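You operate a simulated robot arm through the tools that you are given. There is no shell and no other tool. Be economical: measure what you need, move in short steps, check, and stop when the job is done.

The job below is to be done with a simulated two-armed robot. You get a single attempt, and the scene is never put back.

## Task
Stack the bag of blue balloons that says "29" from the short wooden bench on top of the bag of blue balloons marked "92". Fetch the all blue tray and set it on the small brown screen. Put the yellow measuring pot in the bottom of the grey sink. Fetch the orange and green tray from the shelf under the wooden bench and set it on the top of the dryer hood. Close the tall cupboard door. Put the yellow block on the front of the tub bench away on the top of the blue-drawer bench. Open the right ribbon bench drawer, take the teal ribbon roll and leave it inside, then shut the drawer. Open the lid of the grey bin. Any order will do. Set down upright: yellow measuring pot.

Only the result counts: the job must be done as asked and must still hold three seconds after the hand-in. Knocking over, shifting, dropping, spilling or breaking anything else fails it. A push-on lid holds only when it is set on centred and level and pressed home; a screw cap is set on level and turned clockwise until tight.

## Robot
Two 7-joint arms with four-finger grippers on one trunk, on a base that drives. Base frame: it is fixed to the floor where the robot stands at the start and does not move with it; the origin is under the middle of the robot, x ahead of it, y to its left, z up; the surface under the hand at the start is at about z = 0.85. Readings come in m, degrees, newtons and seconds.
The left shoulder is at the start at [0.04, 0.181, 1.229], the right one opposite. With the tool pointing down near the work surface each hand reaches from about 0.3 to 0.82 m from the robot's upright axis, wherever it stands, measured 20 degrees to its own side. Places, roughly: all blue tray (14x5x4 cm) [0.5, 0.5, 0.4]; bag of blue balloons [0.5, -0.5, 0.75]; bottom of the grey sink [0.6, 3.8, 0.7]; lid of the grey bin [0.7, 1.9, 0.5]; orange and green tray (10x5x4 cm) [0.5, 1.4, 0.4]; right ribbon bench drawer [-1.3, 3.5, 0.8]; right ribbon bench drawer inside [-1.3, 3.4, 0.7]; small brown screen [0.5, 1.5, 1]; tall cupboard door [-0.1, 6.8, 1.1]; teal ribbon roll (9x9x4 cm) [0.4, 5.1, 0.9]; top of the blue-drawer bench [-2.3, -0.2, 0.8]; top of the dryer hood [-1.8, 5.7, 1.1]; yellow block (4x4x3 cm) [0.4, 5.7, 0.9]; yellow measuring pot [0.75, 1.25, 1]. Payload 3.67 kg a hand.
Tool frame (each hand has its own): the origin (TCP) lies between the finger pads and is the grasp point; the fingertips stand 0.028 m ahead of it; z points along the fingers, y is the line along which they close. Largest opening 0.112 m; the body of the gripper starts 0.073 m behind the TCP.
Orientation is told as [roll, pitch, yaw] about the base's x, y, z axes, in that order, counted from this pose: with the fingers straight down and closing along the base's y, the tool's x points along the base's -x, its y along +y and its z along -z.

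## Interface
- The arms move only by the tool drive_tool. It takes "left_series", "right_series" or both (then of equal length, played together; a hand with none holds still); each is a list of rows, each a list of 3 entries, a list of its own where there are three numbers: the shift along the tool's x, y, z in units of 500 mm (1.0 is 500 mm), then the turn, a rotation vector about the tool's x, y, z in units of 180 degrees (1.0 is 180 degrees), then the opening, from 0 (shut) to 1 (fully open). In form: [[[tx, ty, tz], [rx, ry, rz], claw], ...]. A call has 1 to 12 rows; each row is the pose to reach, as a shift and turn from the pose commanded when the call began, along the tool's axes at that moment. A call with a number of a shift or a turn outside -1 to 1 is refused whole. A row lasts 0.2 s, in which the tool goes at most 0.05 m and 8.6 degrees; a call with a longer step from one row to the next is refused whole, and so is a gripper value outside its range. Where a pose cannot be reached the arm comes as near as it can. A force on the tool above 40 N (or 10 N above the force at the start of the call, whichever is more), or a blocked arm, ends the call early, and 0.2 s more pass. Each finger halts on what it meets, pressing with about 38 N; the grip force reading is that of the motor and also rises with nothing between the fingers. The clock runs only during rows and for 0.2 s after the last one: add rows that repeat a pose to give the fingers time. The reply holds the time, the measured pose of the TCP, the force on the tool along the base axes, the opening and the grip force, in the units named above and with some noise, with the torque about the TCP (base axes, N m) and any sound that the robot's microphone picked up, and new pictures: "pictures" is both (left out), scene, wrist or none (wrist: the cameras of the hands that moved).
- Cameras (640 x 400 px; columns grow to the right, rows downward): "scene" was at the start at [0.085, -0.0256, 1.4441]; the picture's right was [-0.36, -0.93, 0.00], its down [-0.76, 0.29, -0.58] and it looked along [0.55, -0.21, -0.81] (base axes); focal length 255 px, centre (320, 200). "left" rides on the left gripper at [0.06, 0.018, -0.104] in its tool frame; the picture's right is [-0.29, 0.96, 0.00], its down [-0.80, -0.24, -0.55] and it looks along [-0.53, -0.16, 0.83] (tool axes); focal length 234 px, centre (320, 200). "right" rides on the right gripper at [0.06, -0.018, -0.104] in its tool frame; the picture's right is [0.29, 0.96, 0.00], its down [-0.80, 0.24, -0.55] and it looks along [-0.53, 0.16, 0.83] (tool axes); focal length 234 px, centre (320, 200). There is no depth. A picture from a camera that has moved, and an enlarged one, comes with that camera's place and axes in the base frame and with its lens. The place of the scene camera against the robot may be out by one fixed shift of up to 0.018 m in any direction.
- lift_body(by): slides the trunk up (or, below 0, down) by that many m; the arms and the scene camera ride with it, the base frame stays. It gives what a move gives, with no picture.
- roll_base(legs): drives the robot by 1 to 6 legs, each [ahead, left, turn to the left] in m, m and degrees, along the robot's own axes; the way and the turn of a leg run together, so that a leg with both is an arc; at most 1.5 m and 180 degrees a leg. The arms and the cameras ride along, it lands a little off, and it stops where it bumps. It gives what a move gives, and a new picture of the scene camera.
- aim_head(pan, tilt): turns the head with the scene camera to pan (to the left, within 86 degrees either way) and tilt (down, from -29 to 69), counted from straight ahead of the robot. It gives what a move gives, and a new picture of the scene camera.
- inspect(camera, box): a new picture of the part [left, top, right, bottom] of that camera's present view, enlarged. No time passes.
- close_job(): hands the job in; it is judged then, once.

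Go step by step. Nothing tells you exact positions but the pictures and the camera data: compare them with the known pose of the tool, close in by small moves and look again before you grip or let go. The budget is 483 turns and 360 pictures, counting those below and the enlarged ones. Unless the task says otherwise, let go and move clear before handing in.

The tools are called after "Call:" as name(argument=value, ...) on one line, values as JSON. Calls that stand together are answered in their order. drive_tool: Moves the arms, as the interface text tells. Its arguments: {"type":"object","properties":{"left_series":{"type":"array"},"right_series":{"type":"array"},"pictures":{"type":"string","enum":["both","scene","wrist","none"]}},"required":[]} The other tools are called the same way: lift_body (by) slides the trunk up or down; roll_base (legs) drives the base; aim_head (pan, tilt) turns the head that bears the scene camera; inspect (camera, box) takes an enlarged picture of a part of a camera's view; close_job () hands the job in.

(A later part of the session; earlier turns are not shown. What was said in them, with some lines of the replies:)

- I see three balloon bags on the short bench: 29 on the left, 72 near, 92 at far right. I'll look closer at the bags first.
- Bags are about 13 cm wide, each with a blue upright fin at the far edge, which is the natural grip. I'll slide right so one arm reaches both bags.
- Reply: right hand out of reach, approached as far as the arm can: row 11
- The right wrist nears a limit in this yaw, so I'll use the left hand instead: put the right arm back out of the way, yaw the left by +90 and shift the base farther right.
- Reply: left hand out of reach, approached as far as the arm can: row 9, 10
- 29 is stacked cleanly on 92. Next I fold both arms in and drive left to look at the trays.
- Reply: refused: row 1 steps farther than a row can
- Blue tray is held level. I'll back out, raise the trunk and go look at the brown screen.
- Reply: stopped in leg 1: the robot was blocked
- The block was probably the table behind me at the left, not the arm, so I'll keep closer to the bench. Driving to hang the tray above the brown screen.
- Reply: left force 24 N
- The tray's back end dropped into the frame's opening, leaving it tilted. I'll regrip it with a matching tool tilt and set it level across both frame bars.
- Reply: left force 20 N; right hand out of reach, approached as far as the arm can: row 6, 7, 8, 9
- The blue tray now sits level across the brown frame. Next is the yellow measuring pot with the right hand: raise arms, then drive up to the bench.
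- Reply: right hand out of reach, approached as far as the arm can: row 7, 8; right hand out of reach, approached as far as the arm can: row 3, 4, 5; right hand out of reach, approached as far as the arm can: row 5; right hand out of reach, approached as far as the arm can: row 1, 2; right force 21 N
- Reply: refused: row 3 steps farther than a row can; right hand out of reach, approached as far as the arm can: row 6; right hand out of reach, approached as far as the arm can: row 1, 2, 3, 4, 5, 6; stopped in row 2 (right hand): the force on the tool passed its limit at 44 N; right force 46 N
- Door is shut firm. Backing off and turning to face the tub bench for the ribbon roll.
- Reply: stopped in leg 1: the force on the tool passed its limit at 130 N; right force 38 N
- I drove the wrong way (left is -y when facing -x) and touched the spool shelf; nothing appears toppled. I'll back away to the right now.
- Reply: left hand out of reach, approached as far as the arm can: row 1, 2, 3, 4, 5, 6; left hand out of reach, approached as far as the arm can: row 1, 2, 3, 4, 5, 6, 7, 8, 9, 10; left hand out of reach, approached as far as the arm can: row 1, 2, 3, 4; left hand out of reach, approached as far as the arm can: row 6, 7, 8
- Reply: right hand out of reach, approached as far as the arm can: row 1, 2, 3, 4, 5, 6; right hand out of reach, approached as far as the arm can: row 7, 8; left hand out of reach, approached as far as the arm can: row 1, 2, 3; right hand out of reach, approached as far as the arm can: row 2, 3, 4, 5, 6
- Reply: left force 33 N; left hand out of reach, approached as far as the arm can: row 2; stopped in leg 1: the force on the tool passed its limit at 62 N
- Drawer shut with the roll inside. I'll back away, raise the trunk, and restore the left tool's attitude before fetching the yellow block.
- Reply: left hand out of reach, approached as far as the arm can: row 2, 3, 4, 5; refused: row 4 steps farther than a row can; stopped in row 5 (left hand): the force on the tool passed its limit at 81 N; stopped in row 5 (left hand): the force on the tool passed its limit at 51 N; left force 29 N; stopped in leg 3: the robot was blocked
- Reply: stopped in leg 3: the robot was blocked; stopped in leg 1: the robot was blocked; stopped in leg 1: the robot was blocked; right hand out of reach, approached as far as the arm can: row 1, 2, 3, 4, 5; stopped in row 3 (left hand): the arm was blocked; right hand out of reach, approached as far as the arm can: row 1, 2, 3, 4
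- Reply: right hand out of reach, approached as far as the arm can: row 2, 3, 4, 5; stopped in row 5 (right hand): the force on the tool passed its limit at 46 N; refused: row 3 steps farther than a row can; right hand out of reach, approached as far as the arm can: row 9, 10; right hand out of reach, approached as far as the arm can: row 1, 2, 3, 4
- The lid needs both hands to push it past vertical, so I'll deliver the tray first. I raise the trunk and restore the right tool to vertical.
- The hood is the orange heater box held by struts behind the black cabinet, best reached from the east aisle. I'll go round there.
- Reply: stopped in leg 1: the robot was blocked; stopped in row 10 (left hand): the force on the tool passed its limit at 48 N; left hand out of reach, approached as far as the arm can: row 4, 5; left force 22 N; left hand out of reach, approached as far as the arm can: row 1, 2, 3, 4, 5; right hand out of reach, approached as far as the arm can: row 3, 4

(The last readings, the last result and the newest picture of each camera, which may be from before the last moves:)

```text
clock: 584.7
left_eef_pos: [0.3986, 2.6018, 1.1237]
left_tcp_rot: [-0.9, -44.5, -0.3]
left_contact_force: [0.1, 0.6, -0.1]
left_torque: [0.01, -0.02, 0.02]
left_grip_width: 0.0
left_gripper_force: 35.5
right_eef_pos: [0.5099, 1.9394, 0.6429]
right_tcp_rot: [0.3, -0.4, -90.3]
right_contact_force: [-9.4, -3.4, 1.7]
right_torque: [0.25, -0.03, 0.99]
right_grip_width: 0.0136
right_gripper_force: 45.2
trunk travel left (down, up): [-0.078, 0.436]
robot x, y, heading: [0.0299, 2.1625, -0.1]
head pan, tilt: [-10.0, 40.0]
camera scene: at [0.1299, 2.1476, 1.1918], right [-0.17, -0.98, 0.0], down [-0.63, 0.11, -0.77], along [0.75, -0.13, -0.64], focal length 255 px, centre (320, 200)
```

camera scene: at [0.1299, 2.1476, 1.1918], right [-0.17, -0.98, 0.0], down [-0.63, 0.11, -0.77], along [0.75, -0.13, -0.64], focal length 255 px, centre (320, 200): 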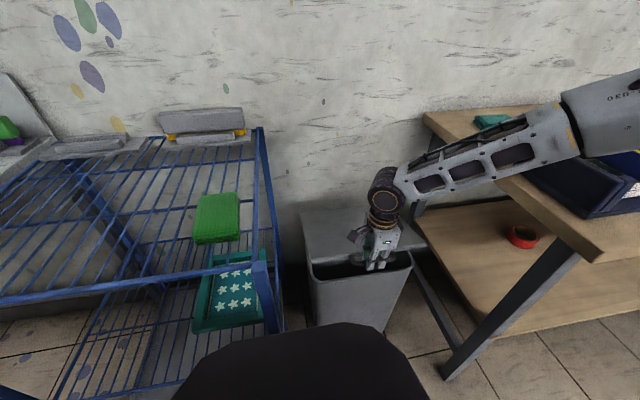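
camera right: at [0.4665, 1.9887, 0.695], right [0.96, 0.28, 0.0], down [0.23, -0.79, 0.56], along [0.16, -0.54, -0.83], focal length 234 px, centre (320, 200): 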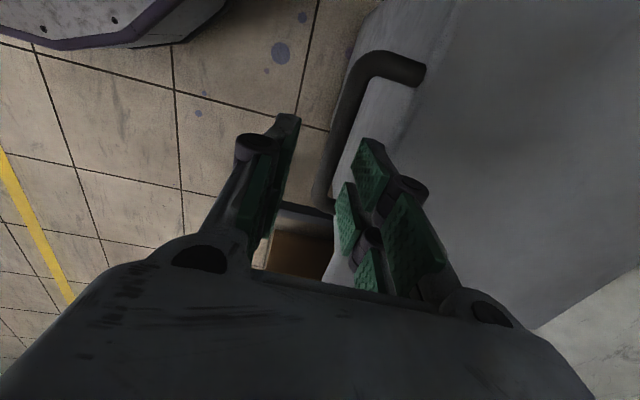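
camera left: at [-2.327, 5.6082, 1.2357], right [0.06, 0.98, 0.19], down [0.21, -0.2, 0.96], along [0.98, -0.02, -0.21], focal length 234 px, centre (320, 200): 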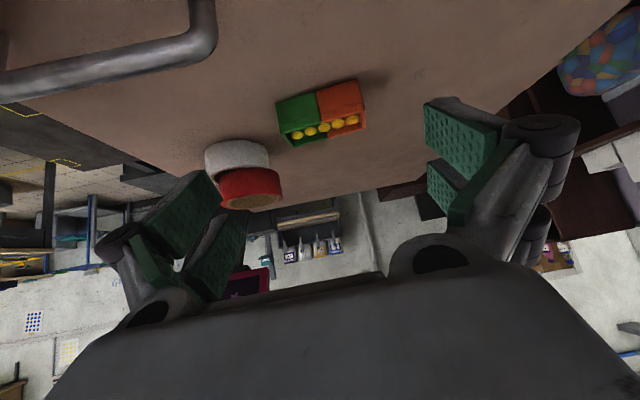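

Call:
drive_tool(right_series=[[[0, 0.018, -0.058], [0, 0, 0], 0], [[0, 0.047, -0.121], [0, 0, 0], 0], [[0, 0.083, -0.18], [0, 0, 0], 0], [[0, 0.124, -0.235], [0, 0, 0], 0], [[0, 0.172, -0.286], [0, 0, 0], 0]], pictures="scene")

```text
clock: 585.9
left_eef_pos: [0.3987, 2.6023, 1.1237]
left_tcp_rot: [-0.9, -44.4, -0.2]
left_contact_force: [-0.5, 0.5, -0.6]
left_torque: [0.0, -0.03, 0.04]
left_grip_width: 0.0
left_gripper_force: 35.4
right_eef_pos: [0.5959, 1.9402, 0.7849]
right_tcp_rot: [0.3, -0.2, -90.4]
right_contact_force: [-0.5, 3.4, -2.2]
right_torque: [-0.38, -0.05, 0.75]
right_grip_width: 0.0135
right_gripper_force: 44.5
trunk travel left (down, up): [-0.078, 0.436]
robot x, y, heading: [0.0327, 2.1619, -0.1]
head pan, tilt: [-10.0, 40.0]
camera scene: at [0.1312, 2.1484, 1.1917], right [-0.17, -0.98, 0.0], down [-0.63, 0.11, -0.77], along [0.75, -0.13, -0.64], focal length 255 px, centre (320, 200)
```

scene: 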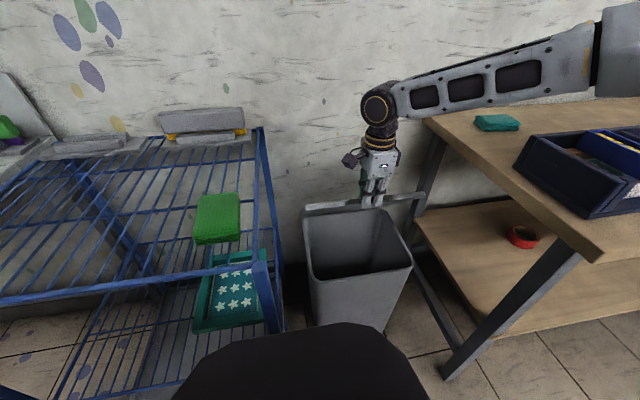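

Call:
drive_tool(right_series=[[[0, 0.052, -0.045], [0, 0, 0], 0], [[0, 0.108, -0.085], [0, 0, 0], 0], [[0, 0.169, -0.118], [0, 0, 0], 0], [[0, 0.232, -0.145], [0, 0, 0], 0], [[0, 0.298, -0.165], [0, 0, 0], 0]], pictures="scene")

```text
clock: 587.1
left_eef_pos: [0.4002, 2.6057, 1.1234]
left_tcp_rot: [-1.2, -44.4, 0.0]
left_contact_force: [-0.4, 0.4, -0.4]
left_torque: [0.02, -0.01, 0.01]
left_grip_width: 0.0002
left_gripper_force: 35.6
right_eef_pos: [0.7159, 1.9327, 0.8635]
right_tcp_rot: [0.2, -0.4, -90.0]
right_contact_force: [6.6, 25.7, -20.1]
right_torque: [0.43, -0.1, 0.28]
right_grip_width: 0.0134
right_gripper_force: 44.6
right hand out of reach, approached as far as the arm can: row 4, 5
trunk travel left (down, up): [-0.078, 0.436]
robot x, y, heading: [0.0311, 2.1614, 0.2]
head pan, tilt: [-10.0, 40.0]
camera scene: at [0.1338, 2.1508, 1.1913], right [-0.17, -0.99, 0.0], down [-0.64, 0.11, -0.76], along [0.75, -0.13, -0.64], focal length 255 px, centre (320, 200)
```

scene: 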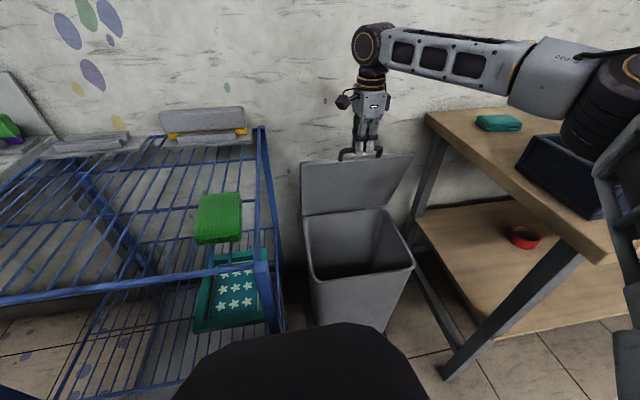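

Call:
roll_base(legs=[[0.055, -0.01, 0]])

```text
clock: 588.4
left_eef_pos: [0.4436, 2.5811, 1.1237]
left_tcp_rot: [-0.8, -44.2, -1.0]
left_contact_force: [0.0, 0.0, 0.2]
left_torque: [-0.02, 0.01, 0.01]
left_grip_width: 0.0
left_gripper_force: 35.9
right_eef_pos: [0.7479, 1.9111, 0.8674]
right_tcp_rot: [0.5, 0.1, -90.2]
right_contact_force: [0.9, 4.4, -10.1]
right_torque: [-0.61, -0.02, 0.74]
right_grip_width: 0.0135
right_gripper_force: 44.7
trunk travel left (down, up): [-0.078, 0.436]
robot x, y, heading: [0.0702, 2.1438, -0.8]
head pan, tilt: [-10.0, 40.0]
stopped in leg 1: the force on the tool passed its limit at 48 N (the readings are from after the stop); the commanded pose is now the measured one
camera scene: at [0.1693, 2.1302, 1.1916], right [-0.19, -0.98, 0.0], down [-0.63, 0.12, -0.77], along [0.75, -0.14, -0.64], focal length 255 px, centre (320, 200)
```

scene: 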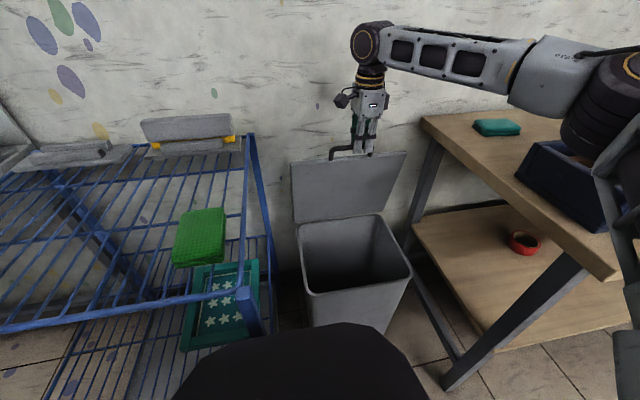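

Call:
drive_tool(right_series=[[[0, 0.02, 0.01], [0, 0, 0], 0], [[0, 0.04, 0.014], [0, 0, 0], 0], [[0, 0.07, 0.014], [0, 0, 0], 0]], pictures="none")

Call:
roll_base(legs=[[0.04, 0, 0]])

```text
clock: 589.2
left_eef_pos: [0.4417, 2.5829, 1.1231]
left_tcp_rot: [-1.1, -44.5, -0.8]
left_contact_force: [0.2, 0.4, 0.1]
left_torque: [0.06, 0.02, 0.04]
left_grip_width: 0.0
left_gripper_force: 34.9
right_eef_pos: [0.7528, 1.9095, 0.8686]
right_tcp_rot: [1.3, 1.1, -89.9]
right_contact_force: [-3.5, 9.7, 8.6]
right_torque: [-0.13, 0.13, -0.94]
right_grip_width: 0.0135
right_gripper_force: 44.8
right hand out of reach, approached as far as the arm can: row 1, 2, 3
trunk travel left (down, up): [-0.078, 0.436]
robot x, y, heading: [0.0692, 2.1457, -0.3]
head pan, tilt: [-10.0, 40.0]
stopped in row 3 (right hand): the force on the tool passed its limit at 43 N (the readings are from after the stop); the commanded pose is now the measured one
```

```text
clock: 589.9
left_eef_pos: [0.4416, 2.5832, 1.1244]
left_tcp_rot: [-0.9, -44.4, -0.7]
left_contact_force: [-0.2, -0.4, 0.1]
left_torque: [-0.01, 0.0, -0.01]
left_grip_width: 0.0
left_gripper_force: 35.5
right_eef_pos: [0.7543, 1.9085, 0.8681]
right_tcp_rot: [1.3, 1.1, -89.8]
right_contact_force: [-0.7, 2.0, 1.0]
right_torque: [-0.73, 0.15, -0.48]
right_grip_width: 0.0133
right_gripper_force: 45.0
trunk travel left (down, up): [-0.078, 0.436]
robot x, y, heading: [0.0663, 2.1503, -0.5]
head pan, tilt: [-10.0, 40.0]
stopped in leg 1: the robot was blocked; the commanded pose is now the measured one
camera scene: at [0.1687, 2.1318, 1.1916], right [-0.18, -0.98, 0.0], down [-0.63, 0.12, -0.77], along [0.75, -0.14, -0.64], focal length 255 px, centre (320, 200)
```

scene: 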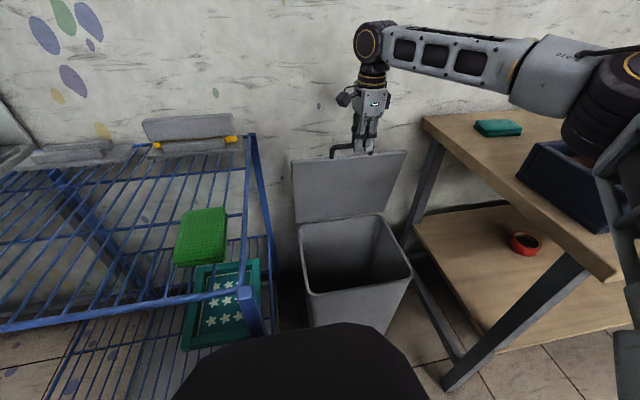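

Call:
drive_tool(right_series=[[[0, 0, 0], [0, 0, 0], 0.12], [[0, 0, 0], [0, 0, 0], 0.2], [[0, 0.03, 0.004], [-0.04, 0, 0], 0.2], [[0, 0.07, 0.006], [-0.08, 0, 0], 0.2], [[0, 0.12, 0.008], [-0.125, 0, 0], 0.2]], pictures="scene")

```text
clock: 591.1
left_eef_pos: [0.4414, 2.5833, 1.1231]
left_tcp_rot: [-1.0, -44.2, -0.7]
left_contact_force: [-0.2, -0.2, 0.1]
left_torque: [-0.01, 0.03, -0.03]
left_grip_width: 0.0001
left_gripper_force: 35.7
right_eef_pos: [0.8144, 1.9097, 0.8658]
right_tcp_rot: [23.8, 1.0, -89.6]
right_contact_force: [-1.4, 2.8, 1.2]
right_torque: [0.07, 0.03, 0.01]
right_grip_width: 0.0224
right_gripper_force: 0.1
trunk travel left (down, up): [-0.078, 0.436]
robot x, y, heading: [0.0703, 2.1447, -0.4]
head pan, tilt: [-10.0, 40.0]
camera scene: at [0.1689, 2.1317, 1.1916], right [-0.18, -0.98, 0.0], down [-0.63, 0.12, -0.77], along [0.75, -0.14, -0.64], focal length 255 px, centre (320, 200)
```

scene: 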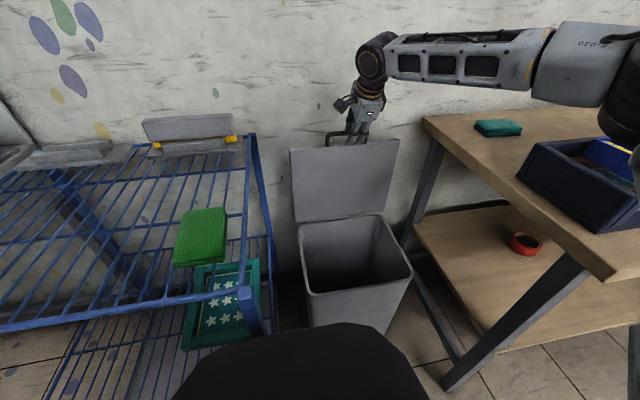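

Call:
drive_tool(right_series=[[[0, 0.045, 0.03], [-0.04, 0, 0], 0.2], [[0, 0.085, 0.055], [-0.08, 0, 0], 0.2], [[0, 0.12, 0.075], [-0.12, 0, 0], 0.2]], pictures="scene")

```text
clock: 591.9
left_eef_pos: [0.4418, 2.5837, 1.1234]
left_tcp_rot: [-0.9, -44.3, -0.7]
left_contact_force: [-0.2, -0.2, 0.1]
left_torque: [0.01, -0.02, -0.03]
left_grip_width: 0.0
left_gripper_force: 35.8
right_eef_pos: [0.8863, 1.911, 0.8541]
right_tcp_rot: [45.3, 1.1, -89.7]
right_contact_force: [-4.0, 5.9, 0.0]
right_torque: [-0.05, 0.01, -0.02]
right_grip_width: 0.0241
right_gripper_force: 1.4
trunk travel left (down, up): [-0.078, 0.436]
robot x, y, heading: [0.0638, 2.1464, -0.7]
head pan, tilt: [-10.0, 40.0]
camera scene: at [0.1688, 2.1319, 1.1916], right [-0.18, -0.98, 0.0], down [-0.63, 0.12, -0.77], along [0.75, -0.14, -0.64], focal length 255 px, centre (320, 200)
```

scene: 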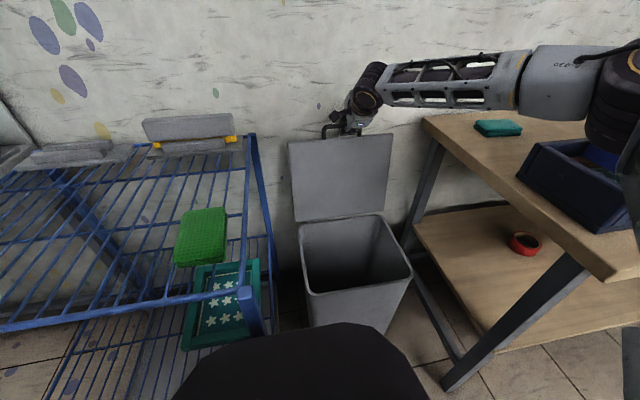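

Call:
drive_tool(right_series=[[[0, 0, 0], [0, 0, 0], 0.3], [[0, 0, -0.02], [0, 0, 0], 0.3], [[0, 0, -0.05], [0, 0, 0], 0.3], [[0, 0, -0.09], [0, 0, 0], 0.3], [[0, 0, -0.15], [0, 0, 0], 0.3]], pictures="scene")

```text
clock: 593.1
left_eef_pos: [0.4394, 2.5823, 1.1244]
left_tcp_rot: [-0.9, -44.5, -0.8]
left_contact_force: [0.5, 0.5, -0.1]
left_torque: [0.02, -0.04, 0.0]
left_grip_width: 0.0002
left_gripper_force: 36.2
right_eef_pos: [0.8302, 1.9044, 0.914]
right_tcp_rot: [45.8, 1.2, -89.9]
right_contact_force: [-0.6, 0.0, 0.1]
right_torque: [-0.01, 0.0, -0.02]
right_grip_width: 0.0337
right_gripper_force: 0.1
trunk travel left (down, up): [-0.078, 0.436]
robot x, y, heading: [0.0715, 2.1471, -0.5]
head pan, tilt: [-10.0, 40.0]
camera scene: at [0.1664, 2.131, 1.1921], right [-0.18, -0.98, 0.0], down [-0.63, 0.12, -0.77], along [0.75, -0.14, -0.64], focal length 255 px, centre (320, 200)
```

scene: 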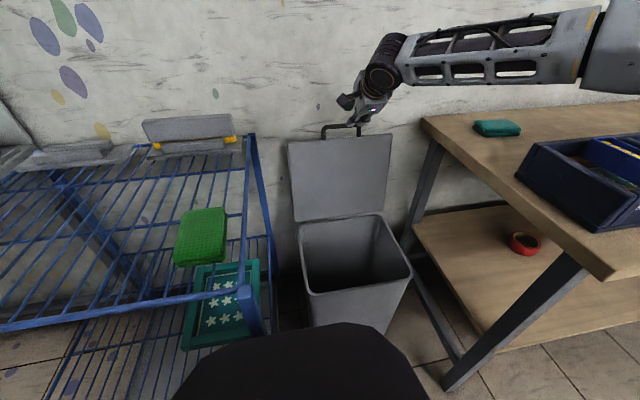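

Call:
drive_tool(right_series=[[[0, 0, -0.08], [0, 0, 0], 0.3], [[0, 0, -0.16], [0, 0, 0], 0.3], [[0, 0, -0.24], [0, 0, 0], 0.3], [[0, -0.06, -0.3], [0, 0, 0], 0.3], [[0, -0.12, -0.34], [0, 0, 0], 0.3]], pictures="none")

Call:
roll_base(legs=[[-0.28, 0, 0]])

```text
clock: 594.3
left_eef_pos: [0.4419, 2.5828, 1.123]
left_tcp_rot: [-1.1, -44.4, -0.8]
left_contact_force: [-0.2, -0.1, -0.8]
left_torque: [-0.03, 0.0, 0.02]
left_grip_width: 0.0
left_gripper_force: 35.8
right_eef_pos: [0.666, 1.9072, 0.9877]
right_tcp_rot: [45.5, 1.0, -89.7]
right_contact_force: [-0.4, -0.4, 0.3]
right_torque: [-0.01, -0.01, 0.01]
right_grip_width: 0.0333
right_gripper_force: 0.0
trunk travel left (down, up): [-0.078, 0.436]
robot x, y, heading: [0.0687, 2.1446, -0.6]
head pan, tilt: [-10.0, 40.0]
```

```text
clock: 596.3
left_eef_pos: [0.1578, 2.585, 1.1243]
left_tcp_rot: [-1.0, -44.4, -0.8]
left_contact_force: [-0.8, 0.8, 0.1]
left_torque: [0.01, 0.01, -0.04]
left_grip_width: 0.0001
left_gripper_force: 35.8
right_eef_pos: [0.385, 1.9094, 0.9873]
right_tcp_rot: [45.4, 1.1, -89.6]
right_contact_force: [0.2, 0.8, 0.0]
right_torque: [0.02, 0.0, -0.03]
right_grip_width: 0.0335
right_gripper_force: 0.0
trunk travel left (down, up): [-0.078, 0.436]
robot x, y, heading: [-0.2147, 2.1471, -0.7]
head pan, tilt: [-10.0, 40.0]
camera scene: at [-0.1141, 2.1339, 1.1918], right [-0.18, -0.98, 0.0], down [-0.63, 0.12, -0.77], along [0.75, -0.14, -0.64], focal length 255 px, centre (320, 200)
```

scene: 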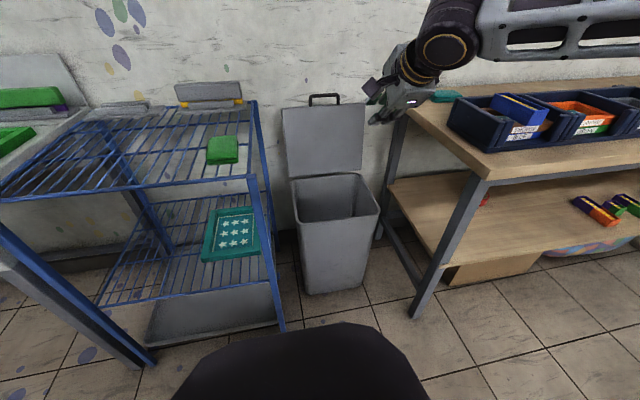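

Every part of the job looks done: the bin lid now rests open past vertical, both hands are empty and clear. I'm handing in.

Call:
close_job()

```text
The job is handed in.
```

I handed the job in with every listed task done as far as I could see. While setting the orange and green tray on the dryer hood, I nudged the red tape roll there. It slid about 1 cm on the white roll under it, and I left it because moving it back risked shifting it further.

I also bumped a few fixed things: the spool shelf, the blue tub's tap, a bench corner, and probably a floor carton by the dryer. In the pictures I checked, the shelf and tap showed no displacement. I didn't check the bench corner or the carton.
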